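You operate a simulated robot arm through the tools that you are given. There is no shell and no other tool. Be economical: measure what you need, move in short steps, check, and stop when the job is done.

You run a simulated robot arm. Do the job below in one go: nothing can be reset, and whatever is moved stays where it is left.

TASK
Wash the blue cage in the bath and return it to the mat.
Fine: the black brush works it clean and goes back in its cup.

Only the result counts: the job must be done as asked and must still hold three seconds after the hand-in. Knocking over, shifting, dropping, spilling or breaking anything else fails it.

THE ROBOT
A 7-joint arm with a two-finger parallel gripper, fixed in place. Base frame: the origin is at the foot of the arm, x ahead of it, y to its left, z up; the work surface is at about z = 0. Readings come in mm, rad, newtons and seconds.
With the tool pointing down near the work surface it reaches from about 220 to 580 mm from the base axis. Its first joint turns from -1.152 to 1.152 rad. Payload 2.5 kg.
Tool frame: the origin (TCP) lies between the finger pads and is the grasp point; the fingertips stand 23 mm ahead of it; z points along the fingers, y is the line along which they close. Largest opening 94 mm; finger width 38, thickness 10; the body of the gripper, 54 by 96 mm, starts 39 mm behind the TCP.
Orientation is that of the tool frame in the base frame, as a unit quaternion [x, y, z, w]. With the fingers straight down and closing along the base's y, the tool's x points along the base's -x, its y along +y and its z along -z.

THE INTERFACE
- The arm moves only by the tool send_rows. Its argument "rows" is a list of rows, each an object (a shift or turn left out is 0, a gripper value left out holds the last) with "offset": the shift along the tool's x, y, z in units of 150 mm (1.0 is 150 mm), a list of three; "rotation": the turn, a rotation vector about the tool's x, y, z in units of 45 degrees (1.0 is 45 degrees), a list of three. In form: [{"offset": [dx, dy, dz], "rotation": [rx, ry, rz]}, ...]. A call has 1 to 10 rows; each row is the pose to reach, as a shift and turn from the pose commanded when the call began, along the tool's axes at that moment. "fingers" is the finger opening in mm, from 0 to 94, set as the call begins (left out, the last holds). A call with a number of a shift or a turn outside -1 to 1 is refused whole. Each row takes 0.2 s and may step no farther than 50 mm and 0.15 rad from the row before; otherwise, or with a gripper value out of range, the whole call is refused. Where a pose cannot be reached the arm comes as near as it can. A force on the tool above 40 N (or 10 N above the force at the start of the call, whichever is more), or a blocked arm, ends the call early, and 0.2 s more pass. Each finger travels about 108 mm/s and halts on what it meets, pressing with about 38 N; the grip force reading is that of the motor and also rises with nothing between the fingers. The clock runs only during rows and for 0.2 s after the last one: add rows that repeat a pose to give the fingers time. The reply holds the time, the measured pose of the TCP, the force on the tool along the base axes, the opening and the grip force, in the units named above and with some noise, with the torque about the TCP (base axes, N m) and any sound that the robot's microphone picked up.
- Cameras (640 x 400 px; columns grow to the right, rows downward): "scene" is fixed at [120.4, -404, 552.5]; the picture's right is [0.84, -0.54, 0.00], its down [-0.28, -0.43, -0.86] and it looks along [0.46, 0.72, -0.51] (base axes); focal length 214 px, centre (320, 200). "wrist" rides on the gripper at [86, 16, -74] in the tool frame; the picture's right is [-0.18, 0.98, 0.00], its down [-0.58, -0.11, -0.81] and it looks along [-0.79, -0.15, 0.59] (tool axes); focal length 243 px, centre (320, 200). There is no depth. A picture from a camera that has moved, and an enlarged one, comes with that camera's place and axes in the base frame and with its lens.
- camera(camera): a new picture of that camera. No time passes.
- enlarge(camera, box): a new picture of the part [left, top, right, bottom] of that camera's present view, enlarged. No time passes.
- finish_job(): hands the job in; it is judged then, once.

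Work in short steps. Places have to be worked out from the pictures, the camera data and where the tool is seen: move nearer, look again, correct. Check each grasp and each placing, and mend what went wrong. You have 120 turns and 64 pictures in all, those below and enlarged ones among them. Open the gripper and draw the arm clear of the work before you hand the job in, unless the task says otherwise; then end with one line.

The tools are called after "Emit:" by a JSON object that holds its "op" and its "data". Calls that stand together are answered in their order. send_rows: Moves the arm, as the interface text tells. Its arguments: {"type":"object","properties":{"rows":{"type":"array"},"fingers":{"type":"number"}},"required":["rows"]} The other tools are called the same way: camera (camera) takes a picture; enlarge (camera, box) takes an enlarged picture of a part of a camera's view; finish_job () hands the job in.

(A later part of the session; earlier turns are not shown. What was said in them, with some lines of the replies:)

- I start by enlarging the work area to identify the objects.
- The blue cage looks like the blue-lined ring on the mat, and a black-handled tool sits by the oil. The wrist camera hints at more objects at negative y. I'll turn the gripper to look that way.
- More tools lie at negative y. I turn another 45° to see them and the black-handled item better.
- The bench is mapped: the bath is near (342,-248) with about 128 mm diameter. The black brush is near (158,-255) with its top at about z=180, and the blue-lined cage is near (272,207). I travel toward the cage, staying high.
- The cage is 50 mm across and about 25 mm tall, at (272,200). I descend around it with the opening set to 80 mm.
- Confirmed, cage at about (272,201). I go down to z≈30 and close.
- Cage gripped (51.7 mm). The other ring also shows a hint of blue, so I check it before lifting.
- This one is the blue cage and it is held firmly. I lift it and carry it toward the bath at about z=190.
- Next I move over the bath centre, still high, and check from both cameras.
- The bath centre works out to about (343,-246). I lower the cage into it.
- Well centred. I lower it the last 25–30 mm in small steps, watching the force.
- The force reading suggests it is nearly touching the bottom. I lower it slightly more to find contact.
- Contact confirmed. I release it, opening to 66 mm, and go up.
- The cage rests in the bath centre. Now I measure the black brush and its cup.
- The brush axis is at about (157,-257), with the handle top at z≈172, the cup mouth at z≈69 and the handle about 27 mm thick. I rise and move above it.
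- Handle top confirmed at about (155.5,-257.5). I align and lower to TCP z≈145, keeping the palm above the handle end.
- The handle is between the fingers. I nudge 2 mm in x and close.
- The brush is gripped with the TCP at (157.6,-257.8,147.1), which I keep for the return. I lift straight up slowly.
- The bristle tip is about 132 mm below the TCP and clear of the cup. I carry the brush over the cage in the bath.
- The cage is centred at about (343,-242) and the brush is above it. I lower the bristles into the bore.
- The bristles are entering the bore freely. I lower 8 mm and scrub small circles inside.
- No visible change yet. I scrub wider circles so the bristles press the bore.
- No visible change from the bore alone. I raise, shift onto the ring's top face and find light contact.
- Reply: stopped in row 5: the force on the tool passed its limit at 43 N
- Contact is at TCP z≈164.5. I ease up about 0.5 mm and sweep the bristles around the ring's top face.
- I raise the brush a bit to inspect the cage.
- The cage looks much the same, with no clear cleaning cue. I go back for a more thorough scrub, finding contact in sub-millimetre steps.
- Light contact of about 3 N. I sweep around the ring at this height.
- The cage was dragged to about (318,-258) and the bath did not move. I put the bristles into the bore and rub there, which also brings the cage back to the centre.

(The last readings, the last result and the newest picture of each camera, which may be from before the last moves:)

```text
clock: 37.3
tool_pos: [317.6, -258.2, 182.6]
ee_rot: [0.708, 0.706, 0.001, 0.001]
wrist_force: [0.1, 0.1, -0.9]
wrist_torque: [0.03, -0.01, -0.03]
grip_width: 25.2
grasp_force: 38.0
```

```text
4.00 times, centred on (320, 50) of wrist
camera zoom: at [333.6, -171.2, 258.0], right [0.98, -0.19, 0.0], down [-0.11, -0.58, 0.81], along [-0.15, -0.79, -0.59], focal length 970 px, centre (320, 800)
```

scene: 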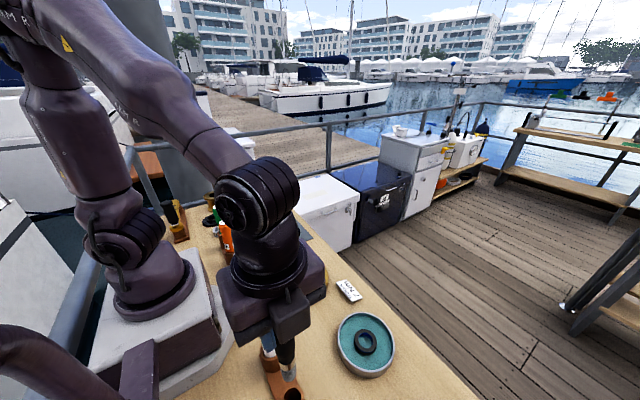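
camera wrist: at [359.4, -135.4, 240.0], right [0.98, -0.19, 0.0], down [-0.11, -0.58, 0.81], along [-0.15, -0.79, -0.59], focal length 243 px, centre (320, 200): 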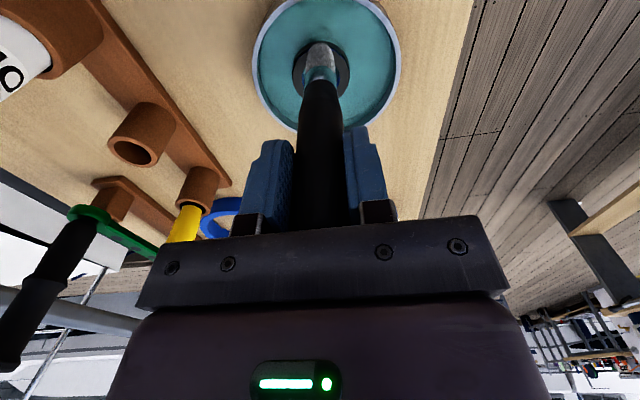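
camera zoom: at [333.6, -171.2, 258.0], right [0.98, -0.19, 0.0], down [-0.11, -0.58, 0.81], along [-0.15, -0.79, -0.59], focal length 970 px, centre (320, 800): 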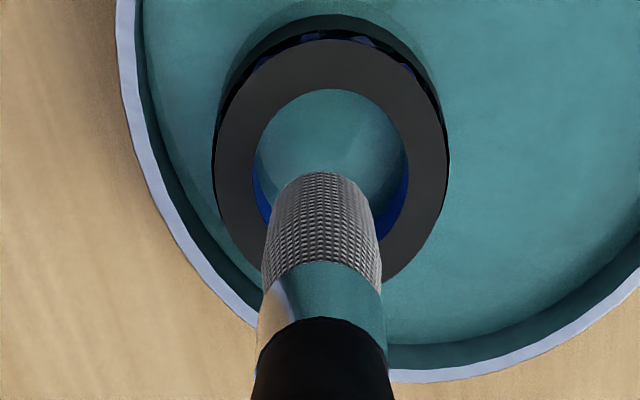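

Bore centre is at about (320,-255). I descend into it and drag and rub back toward the bath centre.

Emit:
{"op": "send_rows", "data": {"rows": [{"offset": [0.02, 0.016, 0.1]}, {"offset": [0.02, 0.016, 0.2]}, {"offset": [0.02, 0.016, 0.235]}]}}

Emit:
{"op": "send_rows", "data": {"rows": [{"offset": [0.06, 0.08, 0]}, {"offset": [0.1, 0.15, 0]}, {"offset": [0.06, 0.23, 0]}, {"offset": [0.0, 0.15, 0]}, {"offset": [0.06, 0.07, 0]}, {"offset": [0.12, 0.15, 0]}, {"offset": [0.06, 0.23, 0]}, {"offset": [0.0, 0.15, 0]}, {"offset": [0.06, 0.07, 0]}, {"offset": [0.1, 0.15, 0]}]}}

Emit:
{"op": "enlarge", "data": {"camera": "scene", "box": [330, 300, 410, 380]}}

Emit:
{"op": "enlarge", "data": {"camera": "wrist", "box": [240, 0, 400, 100]}}

```text
clock: 38.1
tool_pos: [320.6, -254.3, 147.5]
ee_rot: [0.708, 0.706, 0.001, 0.001]
wrist_force: [0.3, 0.5, -0.2]
wrist_torque: [-0.01, 0.0, -0.02]
grip_width: 25.8
grasp_force: 37.5
```

```text
clock: 40.3
tool_pos: [342.8, -240.0, 148.0]
ee_rot: [0.708, 0.707, 0.001, 0.001]
wrist_force: [0.1, 0.3, 0.5]
wrist_torque: [-0.02, 0.02, 0.03]
grip_width: 25.8
grasp_force: 37.7
```

```text
5.00 times, centred on (370, 340) of scene
camera zoom: at [120.3, -404.0, 552.5], right [0.84, -0.54, 0.0], down [-0.28, -0.43, -0.86], along [0.46, 0.72, -0.51], focal length 1072 px, centre (70, -500)
```

zoom: 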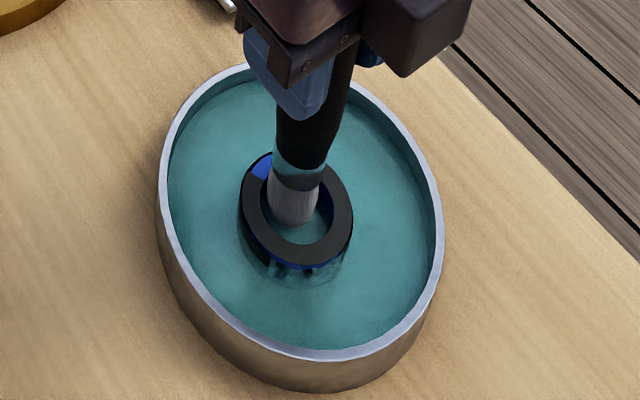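

```text
4.00 times, centred on (320, 50) of wrist
camera zoom: at [358.6, -154.1, 223.0], right [0.98, -0.18, 0.0], down [-0.11, -0.58, 0.81], along [-0.15, -0.79, -0.59], focal length 970 px, centre (320, 800)
```

zoom: 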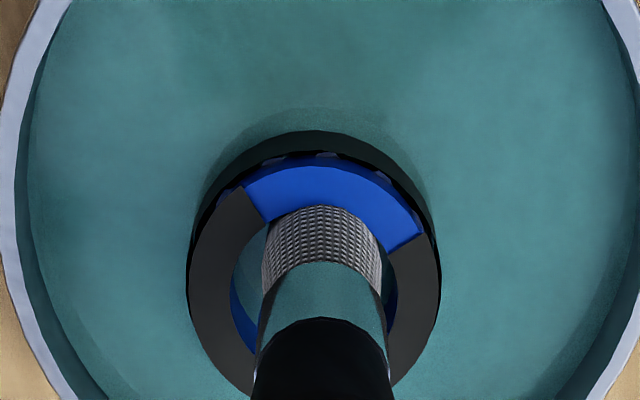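

A clear cue at last: one sector of the ring has turned clean blue, so it cleans sector by sector. I continue rubbing circles in the bore.

Emit:
{"op": "send_rows", "data": {"rows": [{"offset": [-0.04, 0.08, 0]}, {"offset": [-0.1, 0, 0]}, {"offset": [-0.04, -0.08, 0]}, {"offset": [0.02, 0, 0]}, {"offset": [-0.04, 0.08, 0]}, {"offset": [-0.1, 0, 0]}, {"offset": [-0.04, -0.08, 0]}, {"offset": [0.02, 0, 0]}, {"offset": [-0.04, 0.08, 0]}, {"offset": [-0.04, 0, 0]}]}}

Emit:
{"op": "enlarge", "data": {"camera": "wrist", "box": [240, 0, 400, 100]}}

```text
clock: 42.5
tool_pos: [343.6, -248.4, 146.3]
ee_rot: [0.707, 0.707, 0.001, 0.001]
wrist_force: [-0.3, 0.2, -1.7]
wrist_torque: [0.02, -0.03, 0.03]
grip_width: 25.5
grasp_force: 38.2
```

```text
4.00 times, centred on (320, 50) of wrist
camera zoom: at [359.3, -160.2, 223.3], right [0.98, -0.19, 0.0], down [-0.11, -0.58, 0.81], along [-0.15, -0.79, -0.59], focal length 970 px, centre (320, 800)
```

zoom: 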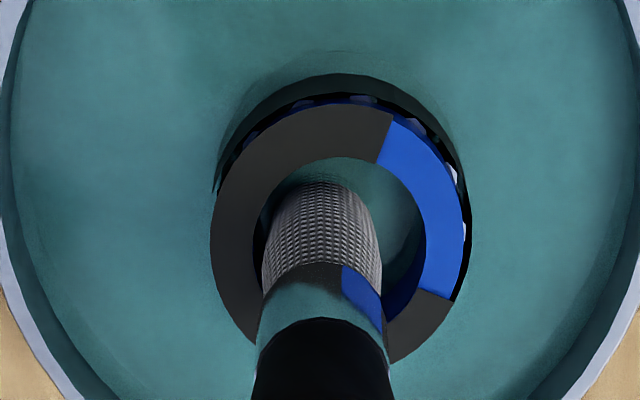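

The cage also turned, and one sector is clean so far. I continue with larger mixed strokes in both directions.

Emit:
{"op": "send_rows", "data": {"rows": [{"offset": [-0.08, 0, 0]}, {"offset": [0, 0.08, 0]}, {"offset": [0.08, 0, 0]}, {"offset": [0, -0.08, 0]}, {"offset": [-0.08, 0, 0]}, {"offset": [0, 0.08, 0]}, {"offset": [0.08, 0, 0]}, {"offset": [0, -0.08, 0]}, {"offset": [-0.08, 0, 0]}, {"offset": [0, 0, 0]}]}}

Emit:
{"op": "send_rows", "data": {"rows": [{"offset": [0.08, 0, 0]}, {"offset": [-0.08, 0, 0]}, {"offset": [0.08, 0, 0]}, {"offset": [-0.08, 0, 0]}, {"offset": [0, 0.08, 0]}, {"offset": [0, -0.08, 0]}, {"offset": [0, 0.08, 0]}, {"offset": [0, -0.08, 0]}, {"offset": [0.06, 0.06, 0]}, {"offset": [0, 0, 0]}]}}

Emit:
{"op": "enlarge", "data": {"camera": "wrist", "box": [240, 0, 400, 100]}}

```text
clock: 44.7
tool_pos: [342.8, -246.1, 148.8]
ee_rot: [0.708, 0.706, 0.002, 0.001]
wrist_force: [0.0, -0.7, -0.9]
wrist_torque: [0.01, -0.01, -0.01]
grip_width: 25.6
grasp_force: 37.7
```

```text
clock: 46.9
tool_pos: [344.1, -247.7, 147.4]
ee_rot: [0.708, 0.707, 0.001, 0.002]
wrist_force: [0.3, 1.1, -0.4]
wrist_torque: [-0.01, 0.03, 0.0]
grip_width: 25.6
grasp_force: 38.1
```

```text
4.00 times, centred on (320, 50) of wrist
camera zoom: at [359.4, -160.4, 223.0], right [0.98, -0.19, 0.0], down [-0.11, -0.58, 0.81], along [-0.15, -0.79, -0.59], focal length 970 px, centre (320, 800)
```

zoom: 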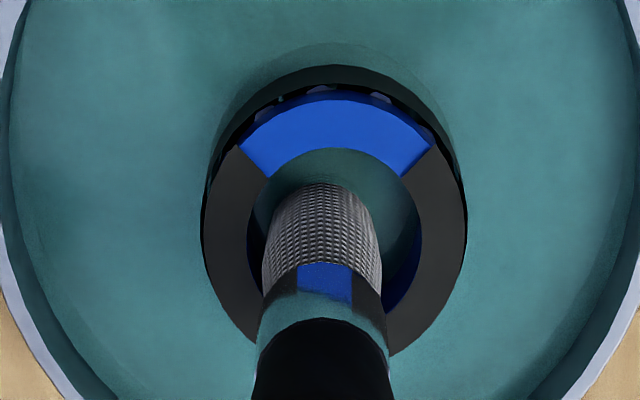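

Emit:
{"op": "enlarge", "data": {"camera": "scene", "box": [330, 300, 410, 380]}}

```text
5.00 times, centred on (370, 340) of scene
camera zoom: at [120.4, -404.0, 552.5], right [0.84, -0.54, 0.0], down [-0.28, -0.43, -0.86], along [0.46, 0.72, -0.51], focal length 1072 px, centre (70, -500)
```

zoom: 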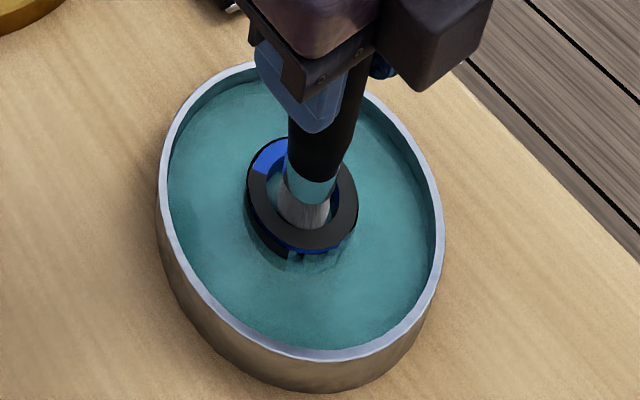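

Only one top sector, plus a patch at the front side, is clean. I work the ring face sector by sector with light pressing strokes, starting with the -x side.

Emit:
{"op": "send_rows", "data": {"rows": [{"offset": [0, 0, -0.13]}, {"offset": [0.05, -0.12, -0.13]}, {"offset": [0.05, -0.12, -0.115]}, {"offset": [0.05, -0.12, -0.108]}, {"offset": [0.05, -0.12, -0.105]}]}}

```text
clock: 48.1
tool_pos: [325.3, -239.0, 163.8]
ee_rot: [0.708, 0.707, 0.001, 0.001]
wrist_force: [-3.9, 2.6, 14.1]
wrist_torque: [0.26, 0.55, -0.06]
grip_width: 25.6
grasp_force: 38.1
```

Contact at 14 N. I ease slightly and stroke tangentially.

Emit:
{"op": "send_rows", "data": {"rows": [{"offset": [0.03, 0, -0.001]}, {"offset": [-0.03, 0, -0.001]}, {"offset": [0.03, 0, -0.001]}, {"offset": [-0.03, 0, -0.001]}, {"offset": [0.03, 0, -0.001]}, {"offset": [-0.03, 0, -0.001]}, {"offset": [0.03, 0, -0.001]}, {"offset": [-0.03, 0, -0.001]}, {"offset": [0, 0, -0.001]}]}}

Emit:
{"op": "enlarge", "data": {"camera": "wrist", "box": [240, 0, 400, 100]}}

```text
clock: 50.1
tool_pos: [324.6, -239.2, 164.3]
ee_rot: [0.707, 0.707, 0.001, 0.002]
wrist_force: [3.4, 1.5, 18.7]
wrist_torque: [0.05, -0.43, 0.05]
grip_width: 26.0
grasp_force: 38.4
```

```text
4.00 times, centred on (320, 50) of wrist
camera zoom: at [341.2, -152.8, 238.4], right [0.98, -0.19, 0.01], down [-0.11, -0.58, 0.81], along [-0.15, -0.79, -0.59], focal length 970 px, centre (320, 800)
```

zoom: 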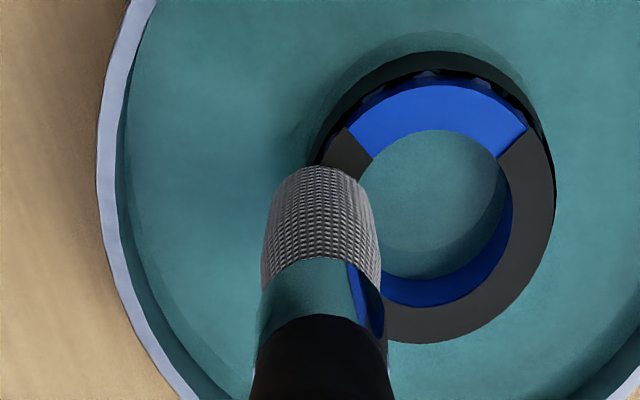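

I raise and move toward the -y sector, then check.

Emit:
{"op": "send_rows", "data": {"rows": [{"offset": [0, 0, -0.1]}, {"offset": [-0.08, 0.08, -0.1]}, {"offset": [-0.15, 0.155, -0.1]}]}}

Emit:
{"op": "enlarge", "data": {"camera": "wrist", "box": [240, 0, 400, 100]}}

```text
clock: 50.9
tool_pos: [348.5, -261.3, 178.7]
ee_rot: [0.708, 0.706, 0.001, 0.0]
wrist_force: [0.5, 1.1, -1.2]
wrist_torque: [0.03, -0.02, -0.04]
grip_width: 25.8
grasp_force: 37.7
```

```text
4.00 times, centred on (320, 50) of wrist
camera zoom: at [364.6, -175.1, 253.9], right [0.98, -0.19, 0.0], down [-0.11, -0.58, 0.81], along [-0.15, -0.79, -0.59], focal length 970 px, centre (320, 800)
```

zoom: 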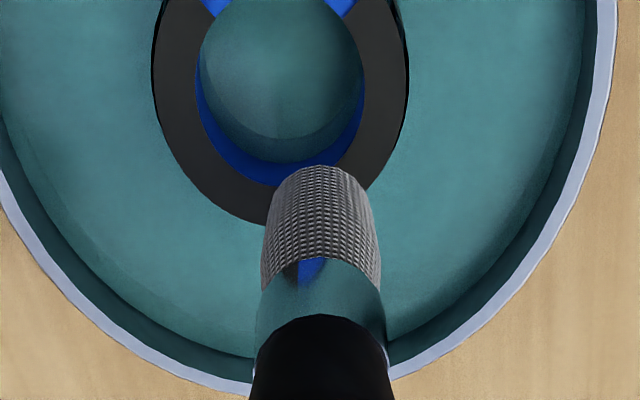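

That sector is still dark. I move the brush aside to see the whole cage from the scene camera.

Emit:
{"op": "send_rows", "data": {"rows": [{"offset": [0.1, 0, -0.2]}, {"offset": [0.35, 0, -0.3]}, {"offset": [0.6, 0, -0.3]}]}}

Emit:
{"op": "enlarge", "data": {"camera": "scene", "box": [345, 310, 395, 360]}}

```text
clock: 51.7
tool_pos: [348.3, -171.1, 223.9]
ee_rot: [0.708, 0.706, 0.001, 0.002]
wrist_force: [-0.4, 0.4, -0.2]
wrist_torque: [-0.03, 0.01, -0.02]
grip_width: 25.7
grasp_force: 38.3
```

```text
8.00 times, centred on (370, 335) of scene
camera zoom: at [120.3, -404.0, 552.5], right [0.84, -0.54, 0.0], down [-0.28, -0.43, -0.86], along [0.46, 0.72, -0.51], focal length 1716 px, centre (-80, -880)
```

zoom: 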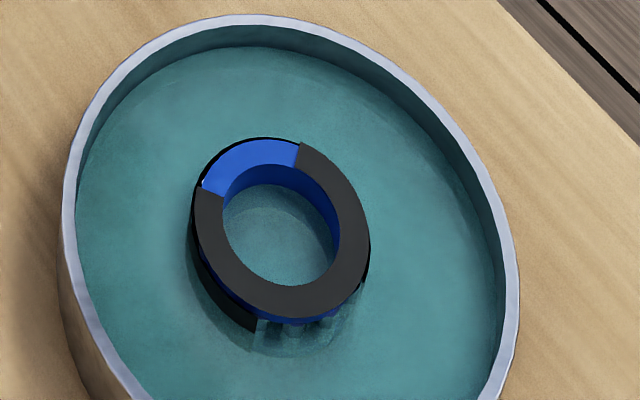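

Two patches are clean, one top sector and one side patch, and the rest are still dark. I return into the bore at (345,-242) for longer continuous circular rubbing.

Emit:
{"op": "send_rows", "data": {"rows": [{"offset": [-0.25, -0.01, 0]}, {"offset": [-0.473, -0.022, 0]}, {"offset": [-0.473, -0.022, 0.25]}, {"offset": [-0.473, -0.022, 0.42]}, {"offset": [-0.473, -0.022, 0.507]}]}}

Emit:
{"op": "send_rows", "data": {"rows": [{"offset": [0.08, 0, 0]}, {"offset": [0.057, 0.057, 0]}, {"offset": [0, 0.08, 0]}, {"offset": [-0.057, 0.057, 0]}, {"offset": [-0.08, 0, 0]}, {"offset": [-0.057, -0.057, 0]}, {"offset": [0, -0.08, 0]}, {"offset": [0.057, -0.057, 0]}, {"offset": [0.08, 0, 0]}, {"offset": [0, 0, 0]}]}}

Emit:
{"op": "send_rows", "data": {"rows": [{"offset": [0.08, 0, 0]}, {"offset": [0.057, 0.057, 0]}, {"offset": [0, 0.08, 0]}, {"offset": [-0.057, 0.057, 0]}, {"offset": [-0.08, 0, 0]}, {"offset": [-0.057, -0.057, 0]}, {"offset": [0, -0.08, 0]}, {"offset": [0.057, -0.057, 0]}, {"offset": [0.08, 0, 0]}, {"offset": [0, 0, 0]}]}}

Emit:
{"op": "enlarge", "data": {"camera": "wrist", "box": [240, 0, 400, 100]}}

```text
clock: 52.9
tool_pos: [346.2, -241.9, 148.3]
ee_rot: [0.707, 0.707, 0.002, 0.0]
wrist_force: [0.5, -0.1, 0.2]
wrist_torque: [-0.02, -0.01, -0.03]
grip_width: 25.8
grasp_force: 37.9
```

```text
clock: 55.1
tool_pos: [346.0, -243.0, 147.8]
ee_rot: [0.707, 0.707, 0.001, 0.001]
wrist_force: [0.8, 0.6, -0.6]
wrist_torque: [-0.01, -0.01, -0.01]
grip_width: 25.6
grasp_force: 37.7
```

```text
clock: 57.3
tool_pos: [346.6, -241.8, 148.0]
ee_rot: [0.708, 0.706, 0.001, 0.002]
wrist_force: [-0.6, 0.0, -0.5]
wrist_torque: [0.01, 0.04, 0.02]
grip_width: 25.9
grasp_force: 38.1
```

```text
4.00 times, centred on (320, 50) of wrist
camera zoom: at [361.5, -155.4, 222.8], right [0.98, -0.18, 0.0], down [-0.11, -0.58, 0.81], along [-0.15, -0.79, -0.59], focal length 970 px, centre (320, 800)
```

zoom: 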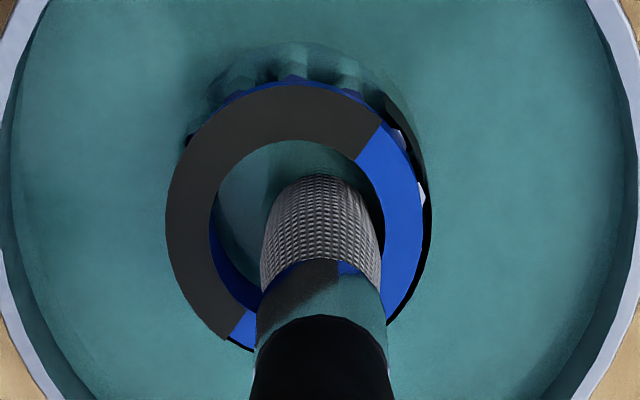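

Good progress: about half the top and more of the side are now blue. I continue circling in both directions.

Emit:
{"op": "send_rows", "data": {"rows": [{"offset": [0.08, 0, 0]}, {"offset": [0.057, 0.057, 0]}, {"offset": [0, 0.08, 0]}, {"offset": [-0.057, 0.057, 0]}, {"offset": [-0.08, 0, 0]}, {"offset": [-0.057, -0.057, 0]}, {"offset": [0, -0.08, 0]}, {"offset": [0.057, -0.057, 0]}, {"offset": [0.08, 0, 0]}, {"offset": [0, 0, 0]}]}}

Emit:
{"op": "send_rows", "data": {"rows": [{"offset": [0.08, 0, 0]}, {"offset": [0.057, -0.057, 0]}, {"offset": [0, -0.08, 0]}, {"offset": [-0.057, -0.057, 0]}, {"offset": [-0.08, 0, 0]}, {"offset": [-0.057, 0.057, 0]}, {"offset": [0, 0.08, 0]}, {"offset": [0.057, 0.057, 0]}, {"offset": [0.08, 0, 0]}, {"offset": [0, 0, 0]}]}}

Emit:
{"op": "send_rows", "data": {"rows": [{"offset": [0.08, 0, 0]}, {"offset": [0.057, 0.057, 0]}, {"offset": [0, 0.08, 0]}, {"offset": [-0.057, 0.057, 0]}, {"offset": [-0.08, 0, 0]}, {"offset": [-0.057, -0.057, 0]}, {"offset": [0, -0.08, 0]}, {"offset": [0.057, -0.057, 0]}, {"offset": [0.08, 0, 0]}, {"offset": [0, 0, 0]}]}}

Emit:
{"op": "enlarge", "data": {"camera": "wrist", "box": [240, 0, 400, 100]}}

```text
clock: 59.5
tool_pos: [344.6, -242.6, 148.0]
ee_rot: [0.707, 0.707, 0.001, 0.001]
wrist_force: [0.5, -0.4, -0.2]
wrist_torque: [0.07, 0.03, 0.0]
grip_width: 25.7
grasp_force: 37.7
```

```text
clock: 61.7
tool_pos: [346.3, -244.2, 146.6]
ee_rot: [0.707, 0.707, 0.002, 0.001]
wrist_force: [0.4, -0.4, 0.0]
wrist_torque: [0.02, -0.05, 0.0]
grip_width: 25.7
grasp_force: 38.4
```

```text
clock: 63.9
tool_pos: [344.8, -241.9, 146.8]
ee_rot: [0.707, 0.707, 0.002, 0.0]
wrist_force: [-0.5, 0.2, 0.4]
wrist_torque: [0.04, 0.01, 0.01]
grip_width: 25.6
grasp_force: 37.9
```

```text
4.00 times, centred on (320, 50) of wrist
camera zoom: at [360.8, -155.6, 222.2], right [0.98, -0.18, 0.0], down [-0.11, -0.58, 0.81], along [-0.15, -0.79, -0.59], focal length 970 px, centre (320, 800)
```

zoom: 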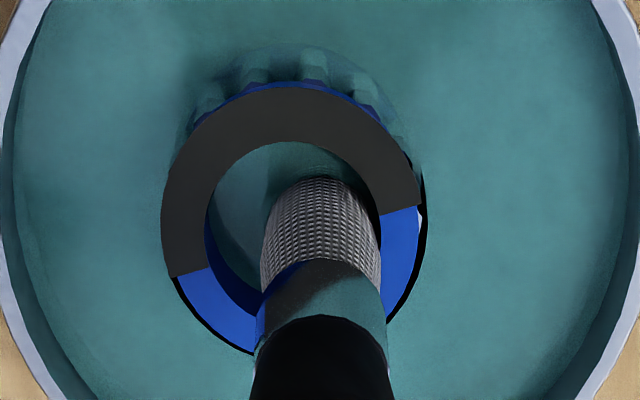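

Still about half dark. The patches seem to clear with accumulated rubbing, so I keep working.

Emit:
{"op": "send_rows", "data": {"rows": [{"offset": [0.08, 0, 0]}, {"offset": [0.057, 0.057, 0]}, {"offset": [0, 0.08, 0]}, {"offset": [-0.057, 0.057, 0]}, {"offset": [-0.08, 0, 0]}, {"offset": [-0.057, -0.057, 0]}, {"offset": [0, -0.08, 0]}, {"offset": [0.057, -0.057, 0]}, {"offset": [0.08, 0, 0]}, {"offset": [0, 0, 0]}]}}

Emit:
{"op": "send_rows", "data": {"rows": [{"offset": [0.08, 0, 0]}, {"offset": [0.057, 0.057, 0]}, {"offset": [0, 0.08, 0]}, {"offset": [-0.057, 0.057, 0]}, {"offset": [-0.08, 0, 0]}, {"offset": [-0.057, -0.057, 0]}, {"offset": [0, -0.08, 0]}, {"offset": [0.057, -0.057, 0]}, {"offset": [0.08, 0, 0]}, {"offset": [0, 0, 0]}]}}

Emit:
{"op": "send_rows", "data": {"rows": [{"offset": [0.08, 0, 0]}, {"offset": [0.057, 0.057, 0]}, {"offset": [0, 0.08, 0]}, {"offset": [-0.057, 0.057, 0]}, {"offset": [-0.08, 0, 0]}, {"offset": [-0.057, -0.057, 0]}, {"offset": [0, -0.08, 0]}, {"offset": [0.057, -0.057, 0]}, {"offset": [0.08, 0, 0]}, {"offset": [0, 0, 0]}]}}

Emit:
{"op": "send_rows", "data": {"rows": [{"offset": [0.08, 0, 0]}, {"offset": [0.057, 0.057, 0]}, {"offset": [0, 0.08, 0]}, {"offset": [-0.057, 0.057, 0]}, {"offset": [-0.08, 0, 0]}, {"offset": [-0.057, -0.057, 0]}, {"offset": [0, -0.08, 0]}, {"offset": [0.057, -0.057, 0]}, {"offset": [0.08, 0, 0]}, {"offset": [0, 0, 0]}]}}

Emit:
{"op": "enlarge", "data": {"camera": "wrist", "box": [240, 0, 400, 100]}}

```text
clock: 66.1
tool_pos: [344.8, -242.5, 147.4]
ee_rot: [0.707, 0.707, 0.002, 0.001]
wrist_force: [1.2, -0.6, -0.9]
wrist_torque: [-0.03, -0.02, -0.01]
grip_width: 25.7
grasp_force: 38.2
```

```text
clock: 68.3
tool_pos: [345.2, -241.9, 146.6]
ee_rot: [0.707, 0.707, 0.001, 0.001]
wrist_force: [-0.1, -0.3, -0.1]
wrist_torque: [0.05, 0.0, -0.02]
grip_width: 25.8
grasp_force: 37.5
```

```text
clock: 70.5
tool_pos: [345.4, -240.9, 147.6]
ee_rot: [0.707, 0.707, 0.002, 0.001]
wrist_force: [0.7, 0.3, 0.0]
wrist_torque: [0.05, 0.01, 0.01]
grip_width: 25.5
grasp_force: 38.5
```

```text
clock: 72.7
tool_pos: [346.1, -242.9, 147.0]
ee_rot: [0.707, 0.707, 0.001, 0.002]
wrist_force: [0.3, 0.2, -0.9]
wrist_torque: [0.03, 0.0, 0.0]
grip_width: 25.8
grasp_force: 37.7
```

```text
4.00 times, centred on (320, 50) of wrist
camera zoom: at [361.4, -155.6, 222.7], right [0.98, -0.18, 0.0], down [-0.11, -0.58, 0.81], along [-0.15, -0.79, -0.59], focal length 970 px, centre (320, 800)
```

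zoom: 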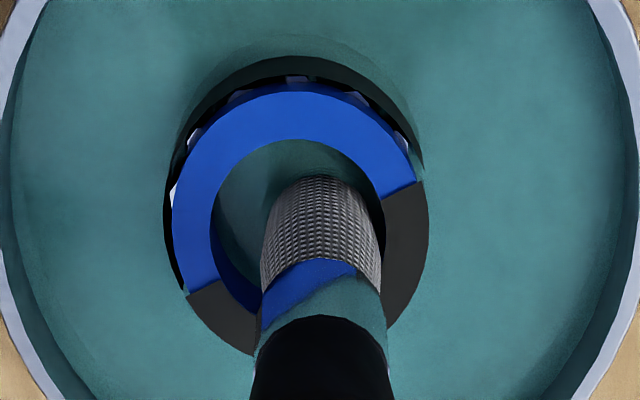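

Still half clean. I add vertical strokes, in and out along the bore wall, as the earlier clearings followed a plunge.

Emit:
{"op": "send_rows", "data": {"rows": [{"offset": [0.05, 0, 0]}, {"offset": [0.05, 0, -0.1]}, {"offset": [0.05, 0, 0]}, {"offset": [0, 0, -0.1]}, {"offset": [-0.05, 0, 0]}, {"offset": [-0.05, 0, -0.1]}, {"offset": [-0.05, 0, 0]}, {"offset": [0, 0, -0.1]}, {"offset": [0, 0, 0]}]}}

Emit:
{"op": "send_rows", "data": {"rows": [{"offset": [0, 0.05, 0]}, {"offset": [0, 0.05, -0.1]}, {"offset": [0, 0.05, 0]}, {"offset": [0, 0, -0.1]}, {"offset": [0, -0.05, 0]}, {"offset": [0, -0.05, -0.1]}, {"offset": [0, -0.05, 0]}, {"offset": [0, 0, -0.1]}, {"offset": [0, 0, 0]}]}}

Emit:
{"op": "send_rows", "data": {"rows": [{"offset": [0.08, 0, 0]}, {"offset": [0.057, -0.057, 0]}, {"offset": [0, -0.08, 0]}, {"offset": [-0.057, -0.057, 0]}, {"offset": [-0.08, 0, 0]}, {"offset": [-0.057, 0.057, 0]}, {"offset": [0, 0.08, 0]}, {"offset": [0.057, 0.057, 0]}, {"offset": [0.08, 0, 0]}, {"offset": [0, 0, 0]}]}}

Emit:
{"op": "enlarge", "data": {"camera": "wrist", "box": [240, 0, 400, 100]}}

```text
clock: 74.7
tool_pos: [344.9, -242.4, 146.6]
ee_rot: [0.708, 0.706, 0.001, 0.001]
wrist_force: [1.4, 0.2, 0.1]
wrist_torque: [0.04, -0.01, -0.06]
grip_width: 25.9
grasp_force: 37.9
```

```text
clock: 76.7
tool_pos: [344.9, -242.9, 147.0]
ee_rot: [0.708, 0.706, 0.001, 0.001]
wrist_force: [-0.5, -0.6, -0.2]
wrist_torque: [0.0, -0.03, 0.02]
grip_width: 25.3
grasp_force: 37.7
```

```text
clock: 78.9
tool_pos: [344.0, -242.2, 148.4]
ee_rot: [0.707, 0.708, 0.001, 0.001]
wrist_force: [-0.3, -0.8, -0.8]
wrist_torque: [-0.03, 0.0, 0.02]
grip_width: 25.8
grasp_force: 38.1
```

```text
4.00 times, centred on (320, 50) of wrist
camera zoom: at [361.0, -155.1, 223.2], right [0.98, -0.18, 0.0], down [-0.11, -0.58, 0.81], along [-0.15, -0.79, -0.59], focal length 970 px, centre (320, 800)
```

zoom: 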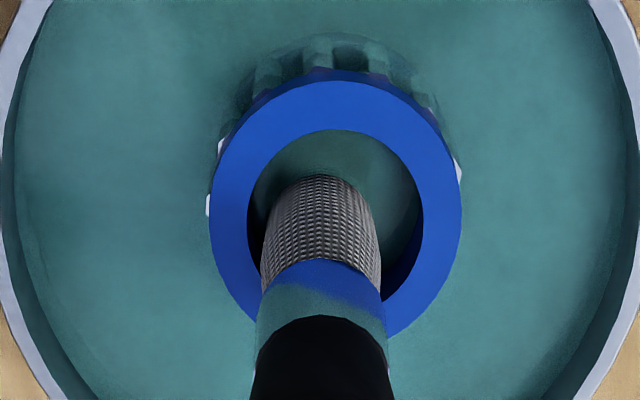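

The whole top and side now look clean blue. I raise the brush straight out and check from the scene camera.

Emit:
{"op": "send_rows", "data": {"rows": [{"offset": [0, 0, -0.25]}, {"offset": [0, 0, -0.5]}, {"offset": [0, 0, -0.75]}, {"offset": [0, 0, -1.0]}]}}

Emit:
{"op": "enlarge", "data": {"camera": "scene", "box": [310, 270, 410, 380]}}

```text
clock: 79.9
tool_pos: [343.9, -241.9, 298.0]
ee_rot: [0.707, 0.707, 0.001, 0.001]
wrist_force: [0.8, -1.2, -0.6]
wrist_torque: [0.0, 0.01, -0.02]
grip_width: 25.9
grasp_force: 38.0
```

```text
3.64 times, centred on (360, 325) of scene
camera zoom: at [120.4, -404.0, 552.5], right [0.84, -0.54, 0.0], down [-0.28, -0.43, -0.86], along [0.46, 0.72, -0.51], focal length 780 px, centre (174, -254)
```

zoom: 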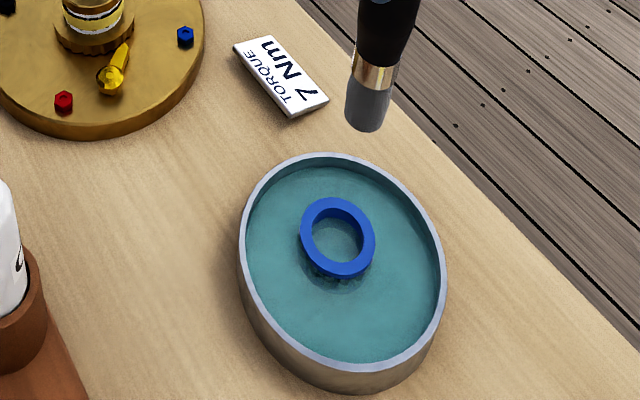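

Fully clean. Now I carry the brush back above its cup at (157.5,-257.8).

Emit:
{"op": "send_rows", "data": {"rows": [{"offset": [-0.02, -0.25, 0]}, {"offset": [-0.05, -0.5, 0]}, {"offset": [-0.08, -0.75, 0]}, {"offset": [-0.1, -1.0, 0]}]}}

Emit:
{"op": "send_rows", "data": {"rows": [{"offset": [0, -0.12, 0]}, {"offset": [-0.004, -0.243, 0]}, {"offset": [-0.004, -0.243, 0]}]}}

Emit:
{"op": "enlarge", "data": {"camera": "wrist", "box": [270, 0, 370, 100]}}

```text
clock: 80.9
tool_pos: [193.2, -256.4, 297.6]
ee_rot: [0.708, 0.707, 0.001, 0.002]
wrist_force: [0.4, 0.2, -0.4]
wrist_torque: [0.0, -0.01, 0.01]
grip_width: 25.6
grasp_force: 38.0
```

```text
clock: 81.7
tool_pos: [157.1, -257.3, 297.1]
ee_rot: [0.708, 0.707, 0.001, 0.001]
wrist_force: [-0.2, 0.1, -0.7]
wrist_torque: [-0.01, -0.02, -0.01]
grip_width: 25.7
grasp_force: 37.9
```

```text
4.00 times, centred on (320, 50) of wrist
camera zoom: at [173.7, -171.1, 372.8], right [0.98, -0.19, 0.0], down [-0.11, -0.58, 0.81], along [-0.15, -0.79, -0.59], focal length 970 px, centre (320, 800)
```

zoom: 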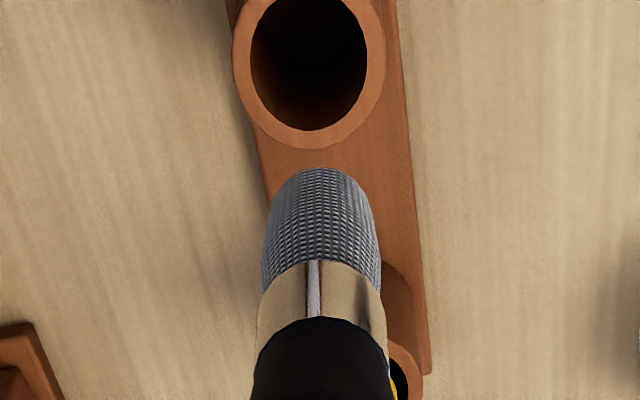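

The cup lies about 1.5 mm to -x relative to lift-off, with ample clearance. I correct and lower the brush in.

Emit:
{"op": "send_rows", "data": {"rows": [{"offset": [0, -0.01, 0.1]}, {"offset": [0, -0.01, 0.35]}, {"offset": [0, -0.01, 0.6]}, {"offset": [0, -0.01, 0.8]}, {"offset": [0, -0.01, 0.95]}]}}

Emit:
{"op": "send_rows", "data": {"rows": [{"offset": [0, 0, 0.02]}, {"offset": [0, 0, 0.03]}, {"offset": [0, 0, 0.04]}, {"offset": [0, 0, 0.05]}, {"offset": [0, 0, 0.06]}]}}

```text
clock: 82.9
tool_pos: [156.2, -257.5, 152.7]
ee_rot: [0.708, 0.706, 0.001, 0.001]
wrist_force: [-1.3, 1.0, 0.4]
wrist_torque: [0.08, 0.15, 0.01]
grip_width: 25.7
grasp_force: 38.3
```

```text
clock: 84.1
tool_pos: [156.4, -257.2, 145.5]
ee_rot: [0.708, 0.706, 0.001, 0.0]
wrist_force: [-8.2, 1.6, 9.2]
wrist_torque: [0.07, 0.76, -0.03]
grip_width: 25.8
grasp_force: 37.9
```

The brush has bottomed. I ease up slightly, then release.

Emit:
{"op": "send_rows", "data": {"rows": [{"offset": [0, -0.006, -0.015]}, {"offset": [0, -0.006, -0.015]}]}}

Emit:
{"op": "send_rows", "data": {"rows": [{"offset": [0, 0, 0]}, {"offset": [0, 0, 0]}, {"offset": [0, 0, 0]}], "fingers": 66}}

Emit:
{"op": "enlarge", "data": {"camera": "wrist", "box": [180, 0, 480, 240]}}

```text
clock: 84.7
tool_pos: [156.0, -257.9, 148.2]
ee_rot: [0.707, 0.707, 0.001, 0.001]
wrist_force: [-1.5, 0.8, -2.5]
wrist_torque: [0.08, 0.21, 0.03]
grip_width: 25.6
grasp_force: 38.2
```

```text
clock: 85.5
tool_pos: [156.3, -257.7, 145.9]
ee_rot: [0.708, 0.706, 0.001, 0.001]
wrist_force: [-0.5, 1.3, 0.8]
wrist_torque: [0.02, 0.0, 0.01]
grip_width: 66.2
grasp_force: 0.1
```

```text
1.67 times, centred on (330, 120) of wrist
camera zoom: at [172.3, -171.2, 222.6], right [0.98, -0.19, 0.0], down [-0.11, -0.58, 0.81], along [-0.15, -0.79, -0.59], focal length 404 px, centre (303, 333)
```

zoom: 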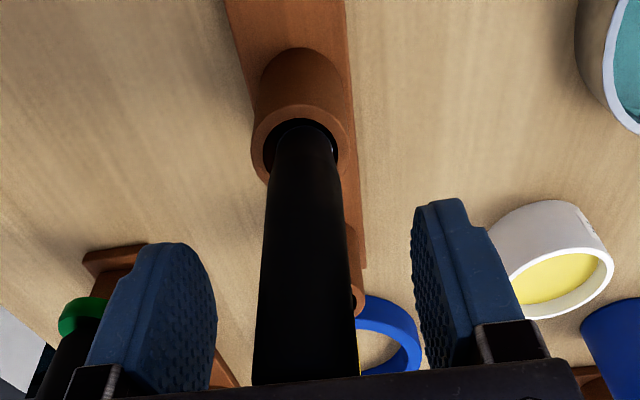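

The brush stands in its cup. I rise and go back above the cage near (348,-238).

Emit:
{"op": "send_rows", "data": {"rows": [{"offset": [0, 0, -0.2]}, {"offset": [0, 0, -0.45]}, {"offset": [0, 0, -0.7]}, {"offset": [0.03, 0.3, -0.7]}, {"offset": [0.06, 0.6, -0.7]}, {"offset": [0.1, 0.9, -0.7]}]}}

Emit:
{"op": "send_rows", "data": {"rows": [{"offset": [0.02, 0.2, 0.1]}, {"offset": [0.04, 0.38, 0.3]}, {"offset": [0.04, 0.38, 0.5]}]}}

Emit:
{"op": "camera", "data": {"camera": "wrist"}}

```text
clock: 86.9
tool_pos: [291.5, -242.2, 252.9]
ee_rot: [0.707, 0.707, 0.001, 0.0]
wrist_force: [0.8, -1.1, -0.3]
wrist_torque: [0.0, 0.0, -0.02]
grip_width: 66.1
grasp_force: 0.0
```

```text
clock: 87.7
tool_pos: [348.3, -237.3, 178.6]
ee_rot: [0.707, 0.707, 0.002, 0.001]
wrist_force: [0.2, -0.7, -0.6]
wrist_torque: [0.0, 0.02, -0.01]
grip_width: 66.3
grasp_force: 0.2
```

```text
7 pictures are left
camera wrist: at [363.9, -150.5, 253.4], right [0.98, -0.19, 0.0], down [-0.11, -0.58, 0.81], along [-0.15, -0.79, -0.59], focal length 243 px, centre (320, 200)
```

wrist: 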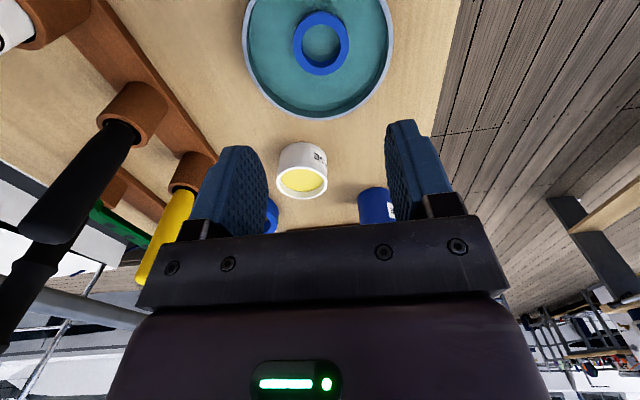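

Cage at about (348.5,-234). I descend to the grasp height used at placement (z≈32.5) and close.

Emit:
{"op": "send_rows", "data": {"rows": [{"offset": [0.022, 0.002, 0.3]}, {"offset": [0.022, 0.002, 0.6]}, {"offset": [0.022, 0.002, 0.85]}, {"offset": [0.022, 0.002, 0.97]}]}}

Emit:
{"op": "send_rows", "data": {"rows": [{"offset": [0, 0, 0]}, {"offset": [0, 0, 0]}, {"offset": [0, 0, 0]}], "fingers": 38}}

Emit:
{"op": "send_rows", "data": {"rows": [{"offset": [0, 0, -0.1]}, {"offset": [0, 0, -0.35]}, {"offset": [0, 0, -0.65]}, {"offset": [0, 0, -0.95]}]}}

Emit:
{"op": "camera", "data": {"camera": "wrist"}}

```text
clock: 88.7
tool_pos: [349.1, -234.3, 32.3]
ee_rot: [0.708, 0.707, 0.002, 0.001]
wrist_force: [0.6, 0.0, 0.4]
wrist_torque: [0.02, -0.01, 0.01]
grip_width: 66.0
grasp_force: 0.0
```

```text
clock: 89.5
tool_pos: [347.7, -232.9, 32.8]
ee_rot: [0.708, 0.707, 0.001, 0.001]
wrist_force: [0.9, -0.5, 0.7]
wrist_torque: [0.0, -0.01, -0.01]
grip_width: 50.6
grasp_force: 37.4
```

```text
clock: 90.5
tool_pos: [347.3, -233.3, 174.6]
ee_rot: [0.708, 0.706, 0.0, 0.0]
wrist_force: [-0.3, -0.1, -2.1]
wrist_torque: [0.0, 0.0, 0.0]
grip_width: 50.2
grasp_force: 38.5
```

```text
6 pictures are left
camera wrist: at [364.0, -147.6, 250.6], right [0.98, -0.19, 0.0], down [-0.11, -0.58, 0.81], along [-0.15, -0.79, -0.59], focal length 243 px, centre (320, 200)
```

wrist: 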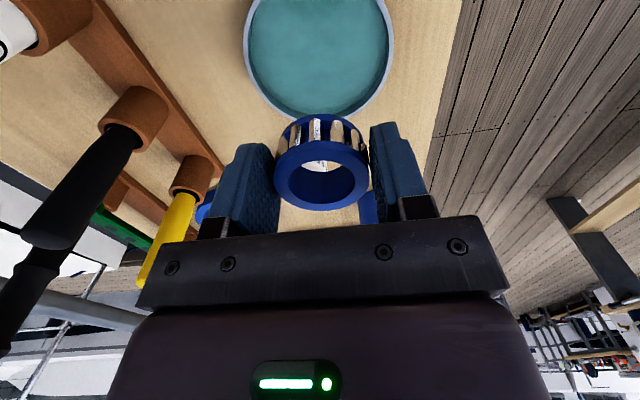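

The clean cage is held. I carry it back to its mat spot at (272,201).

Emit:
{"op": "send_rows", "data": {"rows": [{"offset": [0.25, -0.04, -0.1]}, {"offset": [0.5, -0.08, -0.13]}, {"offset": [0.75, -0.12, -0.13]}, {"offset": [1.0, -0.17, -0.13]}]}}

Emit:
{"op": "send_rows", "data": {"rows": [{"offset": [0.25, -0.04, 0]}, {"offset": [0.5, -0.08, 0]}, {"offset": [0.75, -0.12, 0]}, {"offset": [1.0, -0.17, 0]}]}}

Emit:
{"op": "send_rows", "data": {"rows": [{"offset": [0.25, -0.04, 0]}, {"offset": [0.5, -0.08, 0]}, {"offset": [0.75, -0.12, 0]}, {"offset": [0.89, -0.16, 0]}]}}

```text
clock: 91.5
tool_pos: [322.9, -82.9, 195.5]
ee_rot: [0.707, 0.707, 0.002, 0.002]
wrist_force: [-0.4, 0.1, -1.4]
wrist_torque: [0.01, 0.01, 0.02]
grip_width: 50.7
grasp_force: 38.1
```

```text
clock: 92.5
tool_pos: [297.1, 66.4, 195.3]
ee_rot: [0.708, 0.706, 0.001, 0.001]
wrist_force: [0.1, -0.5, -1.8]
wrist_torque: [0.03, 0.01, 0.03]
grip_width: 50.5
grasp_force: 37.9
```

```text
clock: 93.5
tool_pos: [272.4, 199.2, 194.1]
ee_rot: [0.708, 0.706, 0.0, 0.001]
wrist_force: [-0.3, 0.7, -0.6]
wrist_torque: [0.06, 0.0, -0.05]
grip_width: 50.7
grasp_force: 37.6
```

I lower onto the mat, with small steps at the end.

Emit:
{"op": "send_rows", "data": {"rows": [{"offset": [0.01, 0, 0.3]}, {"offset": [0.01, 0, 0.6]}, {"offset": [0.01, 0, 0.85]}, {"offset": [0.01, 0, 1.0]}]}}

Emit:
{"op": "send_rows", "data": {"rows": [{"offset": [0, 0, 0.05]}, {"offset": [0, 0, 0.07]}, {"offset": [0, 0, 0.08]}, {"offset": [0, 0, 0.088]}, {"offset": [0, 0, 0.096]}]}}

```text
clock: 94.5
tool_pos: [273.6, 199.5, 43.2]
ee_rot: [0.707, 0.708, 0.002, 0.002]
wrist_force: [0.0, 1.0, -0.5]
wrist_torque: [0.0, 0.0, 0.01]
grip_width: 50.4
grasp_force: 37.4
```

```text
clock: 95.7
tool_pos: [273.7, 201.4, 29.8]
ee_rot: [0.708, 0.706, 0.001, 0.001]
wrist_force: [-2.0, -1.4, 10.8]
wrist_torque: [-0.09, 0.29, 0.04]
grip_width: 50.2
grasp_force: 38.0
```

Contact with the mat. I ease up a hair, open to 80 mm, then withdraw.

Emit:
{"op": "send_rows", "data": {"rows": [{"offset": [0, 0, -0.006]}, {"offset": [0, 0, -0.006]}, {"offset": [0, 0, -0.006]}], "fingers": 80}}

Emit:
{"op": "send_rows", "data": {"rows": [{"offset": [0, 0, -0.3]}, {"offset": [0, 0, -0.6]}, {"offset": [0, 0, -0.9]}, {"offset": [0, 0, -1.0]}]}}

Emit:
{"op": "send_rows", "data": {"rows": [{"offset": [-0.2, 0.1, -0.25]}, {"offset": [-0.4, 0.2, -0.5]}, {"offset": [-0.6, 0.25, -0.75]}, {"offset": [-0.7, 0.25, -1.0]}]}}

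Emit:
{"op": "camera", "data": {"camera": "scene"}}

Emit:
{"op": "enlarge", "data": {"camera": "scene", "box": [220, 190, 330, 270]}}

```text
clock: 96.5
tool_pos: [274.4, 201.5, 31.8]
ee_rot: [0.708, 0.706, 0.001, 0.002]
wrist_force: [-0.3, -0.5, 0.0]
wrist_torque: [0.0, 0.01, -0.01]
grip_width: 80.0
grasp_force: 0.0
```

```text
clock: 97.5
tool_pos: [273.8, 200.8, 182.8]
ee_rot: [0.708, 0.707, 0.002, 0.001]
wrist_force: [-0.1, -0.1, -0.3]
wrist_torque: [0.03, -0.01, 0.0]
grip_width: 80.2
grasp_force: 0.0
```

```text
refused: row 1 steps farther than a row can; nothing moved
```

```text
5 pictures are left
```

scene: 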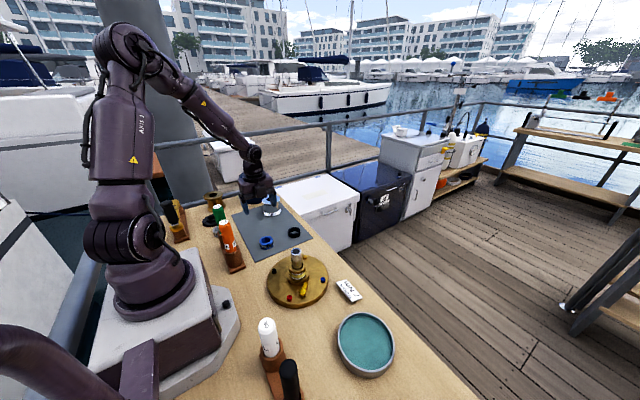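

```text
5.00 times, centred on (275, 230) of scene
camera zoom: at [120.3, -404.0, 552.5], right [0.84, -0.54, 0.0], down [-0.28, -0.43, -0.86], along [0.46, 0.72, -0.51], focal length 1072 px, centre (545, 50)
```

zoom: 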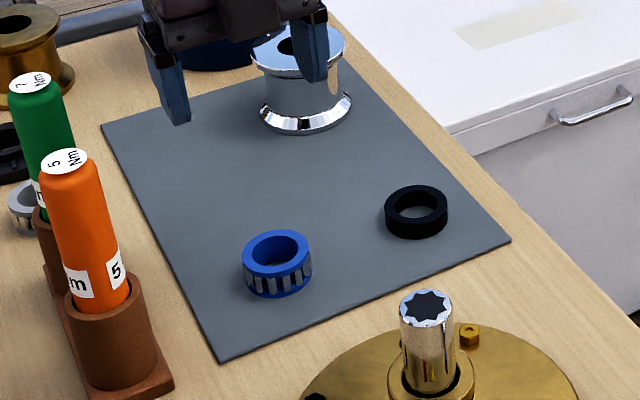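

The clean cage sits on the mat, the bath is unmoved and the brush is in its cup. I draw the arm clear.

Emit:
{"op": "send_rows", "data": {"rows": [{"offset": [0, 0, -0.3]}, {"offset": [0, 0, -0.6]}, {"offset": [-0.2, 0, -0.8]}, {"offset": [-0.4, 0.1, -1.0]}]}}

Emit:
{"op": "enlarge", "data": {"camera": "scene", "box": [230, 290, 410, 400]}}

```text
clock: 98.5
tool_pos: [287.0, 139.6, 331.2]
ee_rot: [0.708, 0.707, 0.001, 0.0]
wrist_force: [-0.5, 0.6, -0.5]
wrist_torque: [-0.03, -0.02, -0.02]
grip_width: 79.9
grasp_force: 0.0
```

```text
3.56 times, centred on (320, 345) of scene
camera zoom: at [120.4, -403.9, 552.5], right [0.84, -0.54, 0.0], down [-0.28, -0.43, -0.86], along [0.46, 0.72, -0.51], focal length 763 px, centre (320, -316)
```

zoom: 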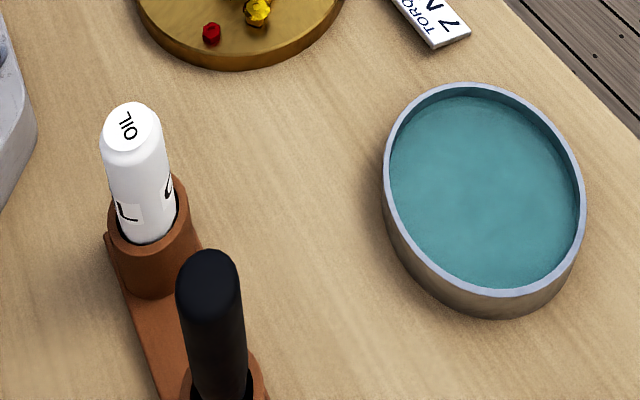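

Everything is in place, so I hand the job in.

Emit:
{"op": "finish_job", "data": {}}

```text
The job is handed in.
```

The blue cage was washed clean in the bath with the black brush and is back on the mat, the brush is back in its cup, and the job is handed in.
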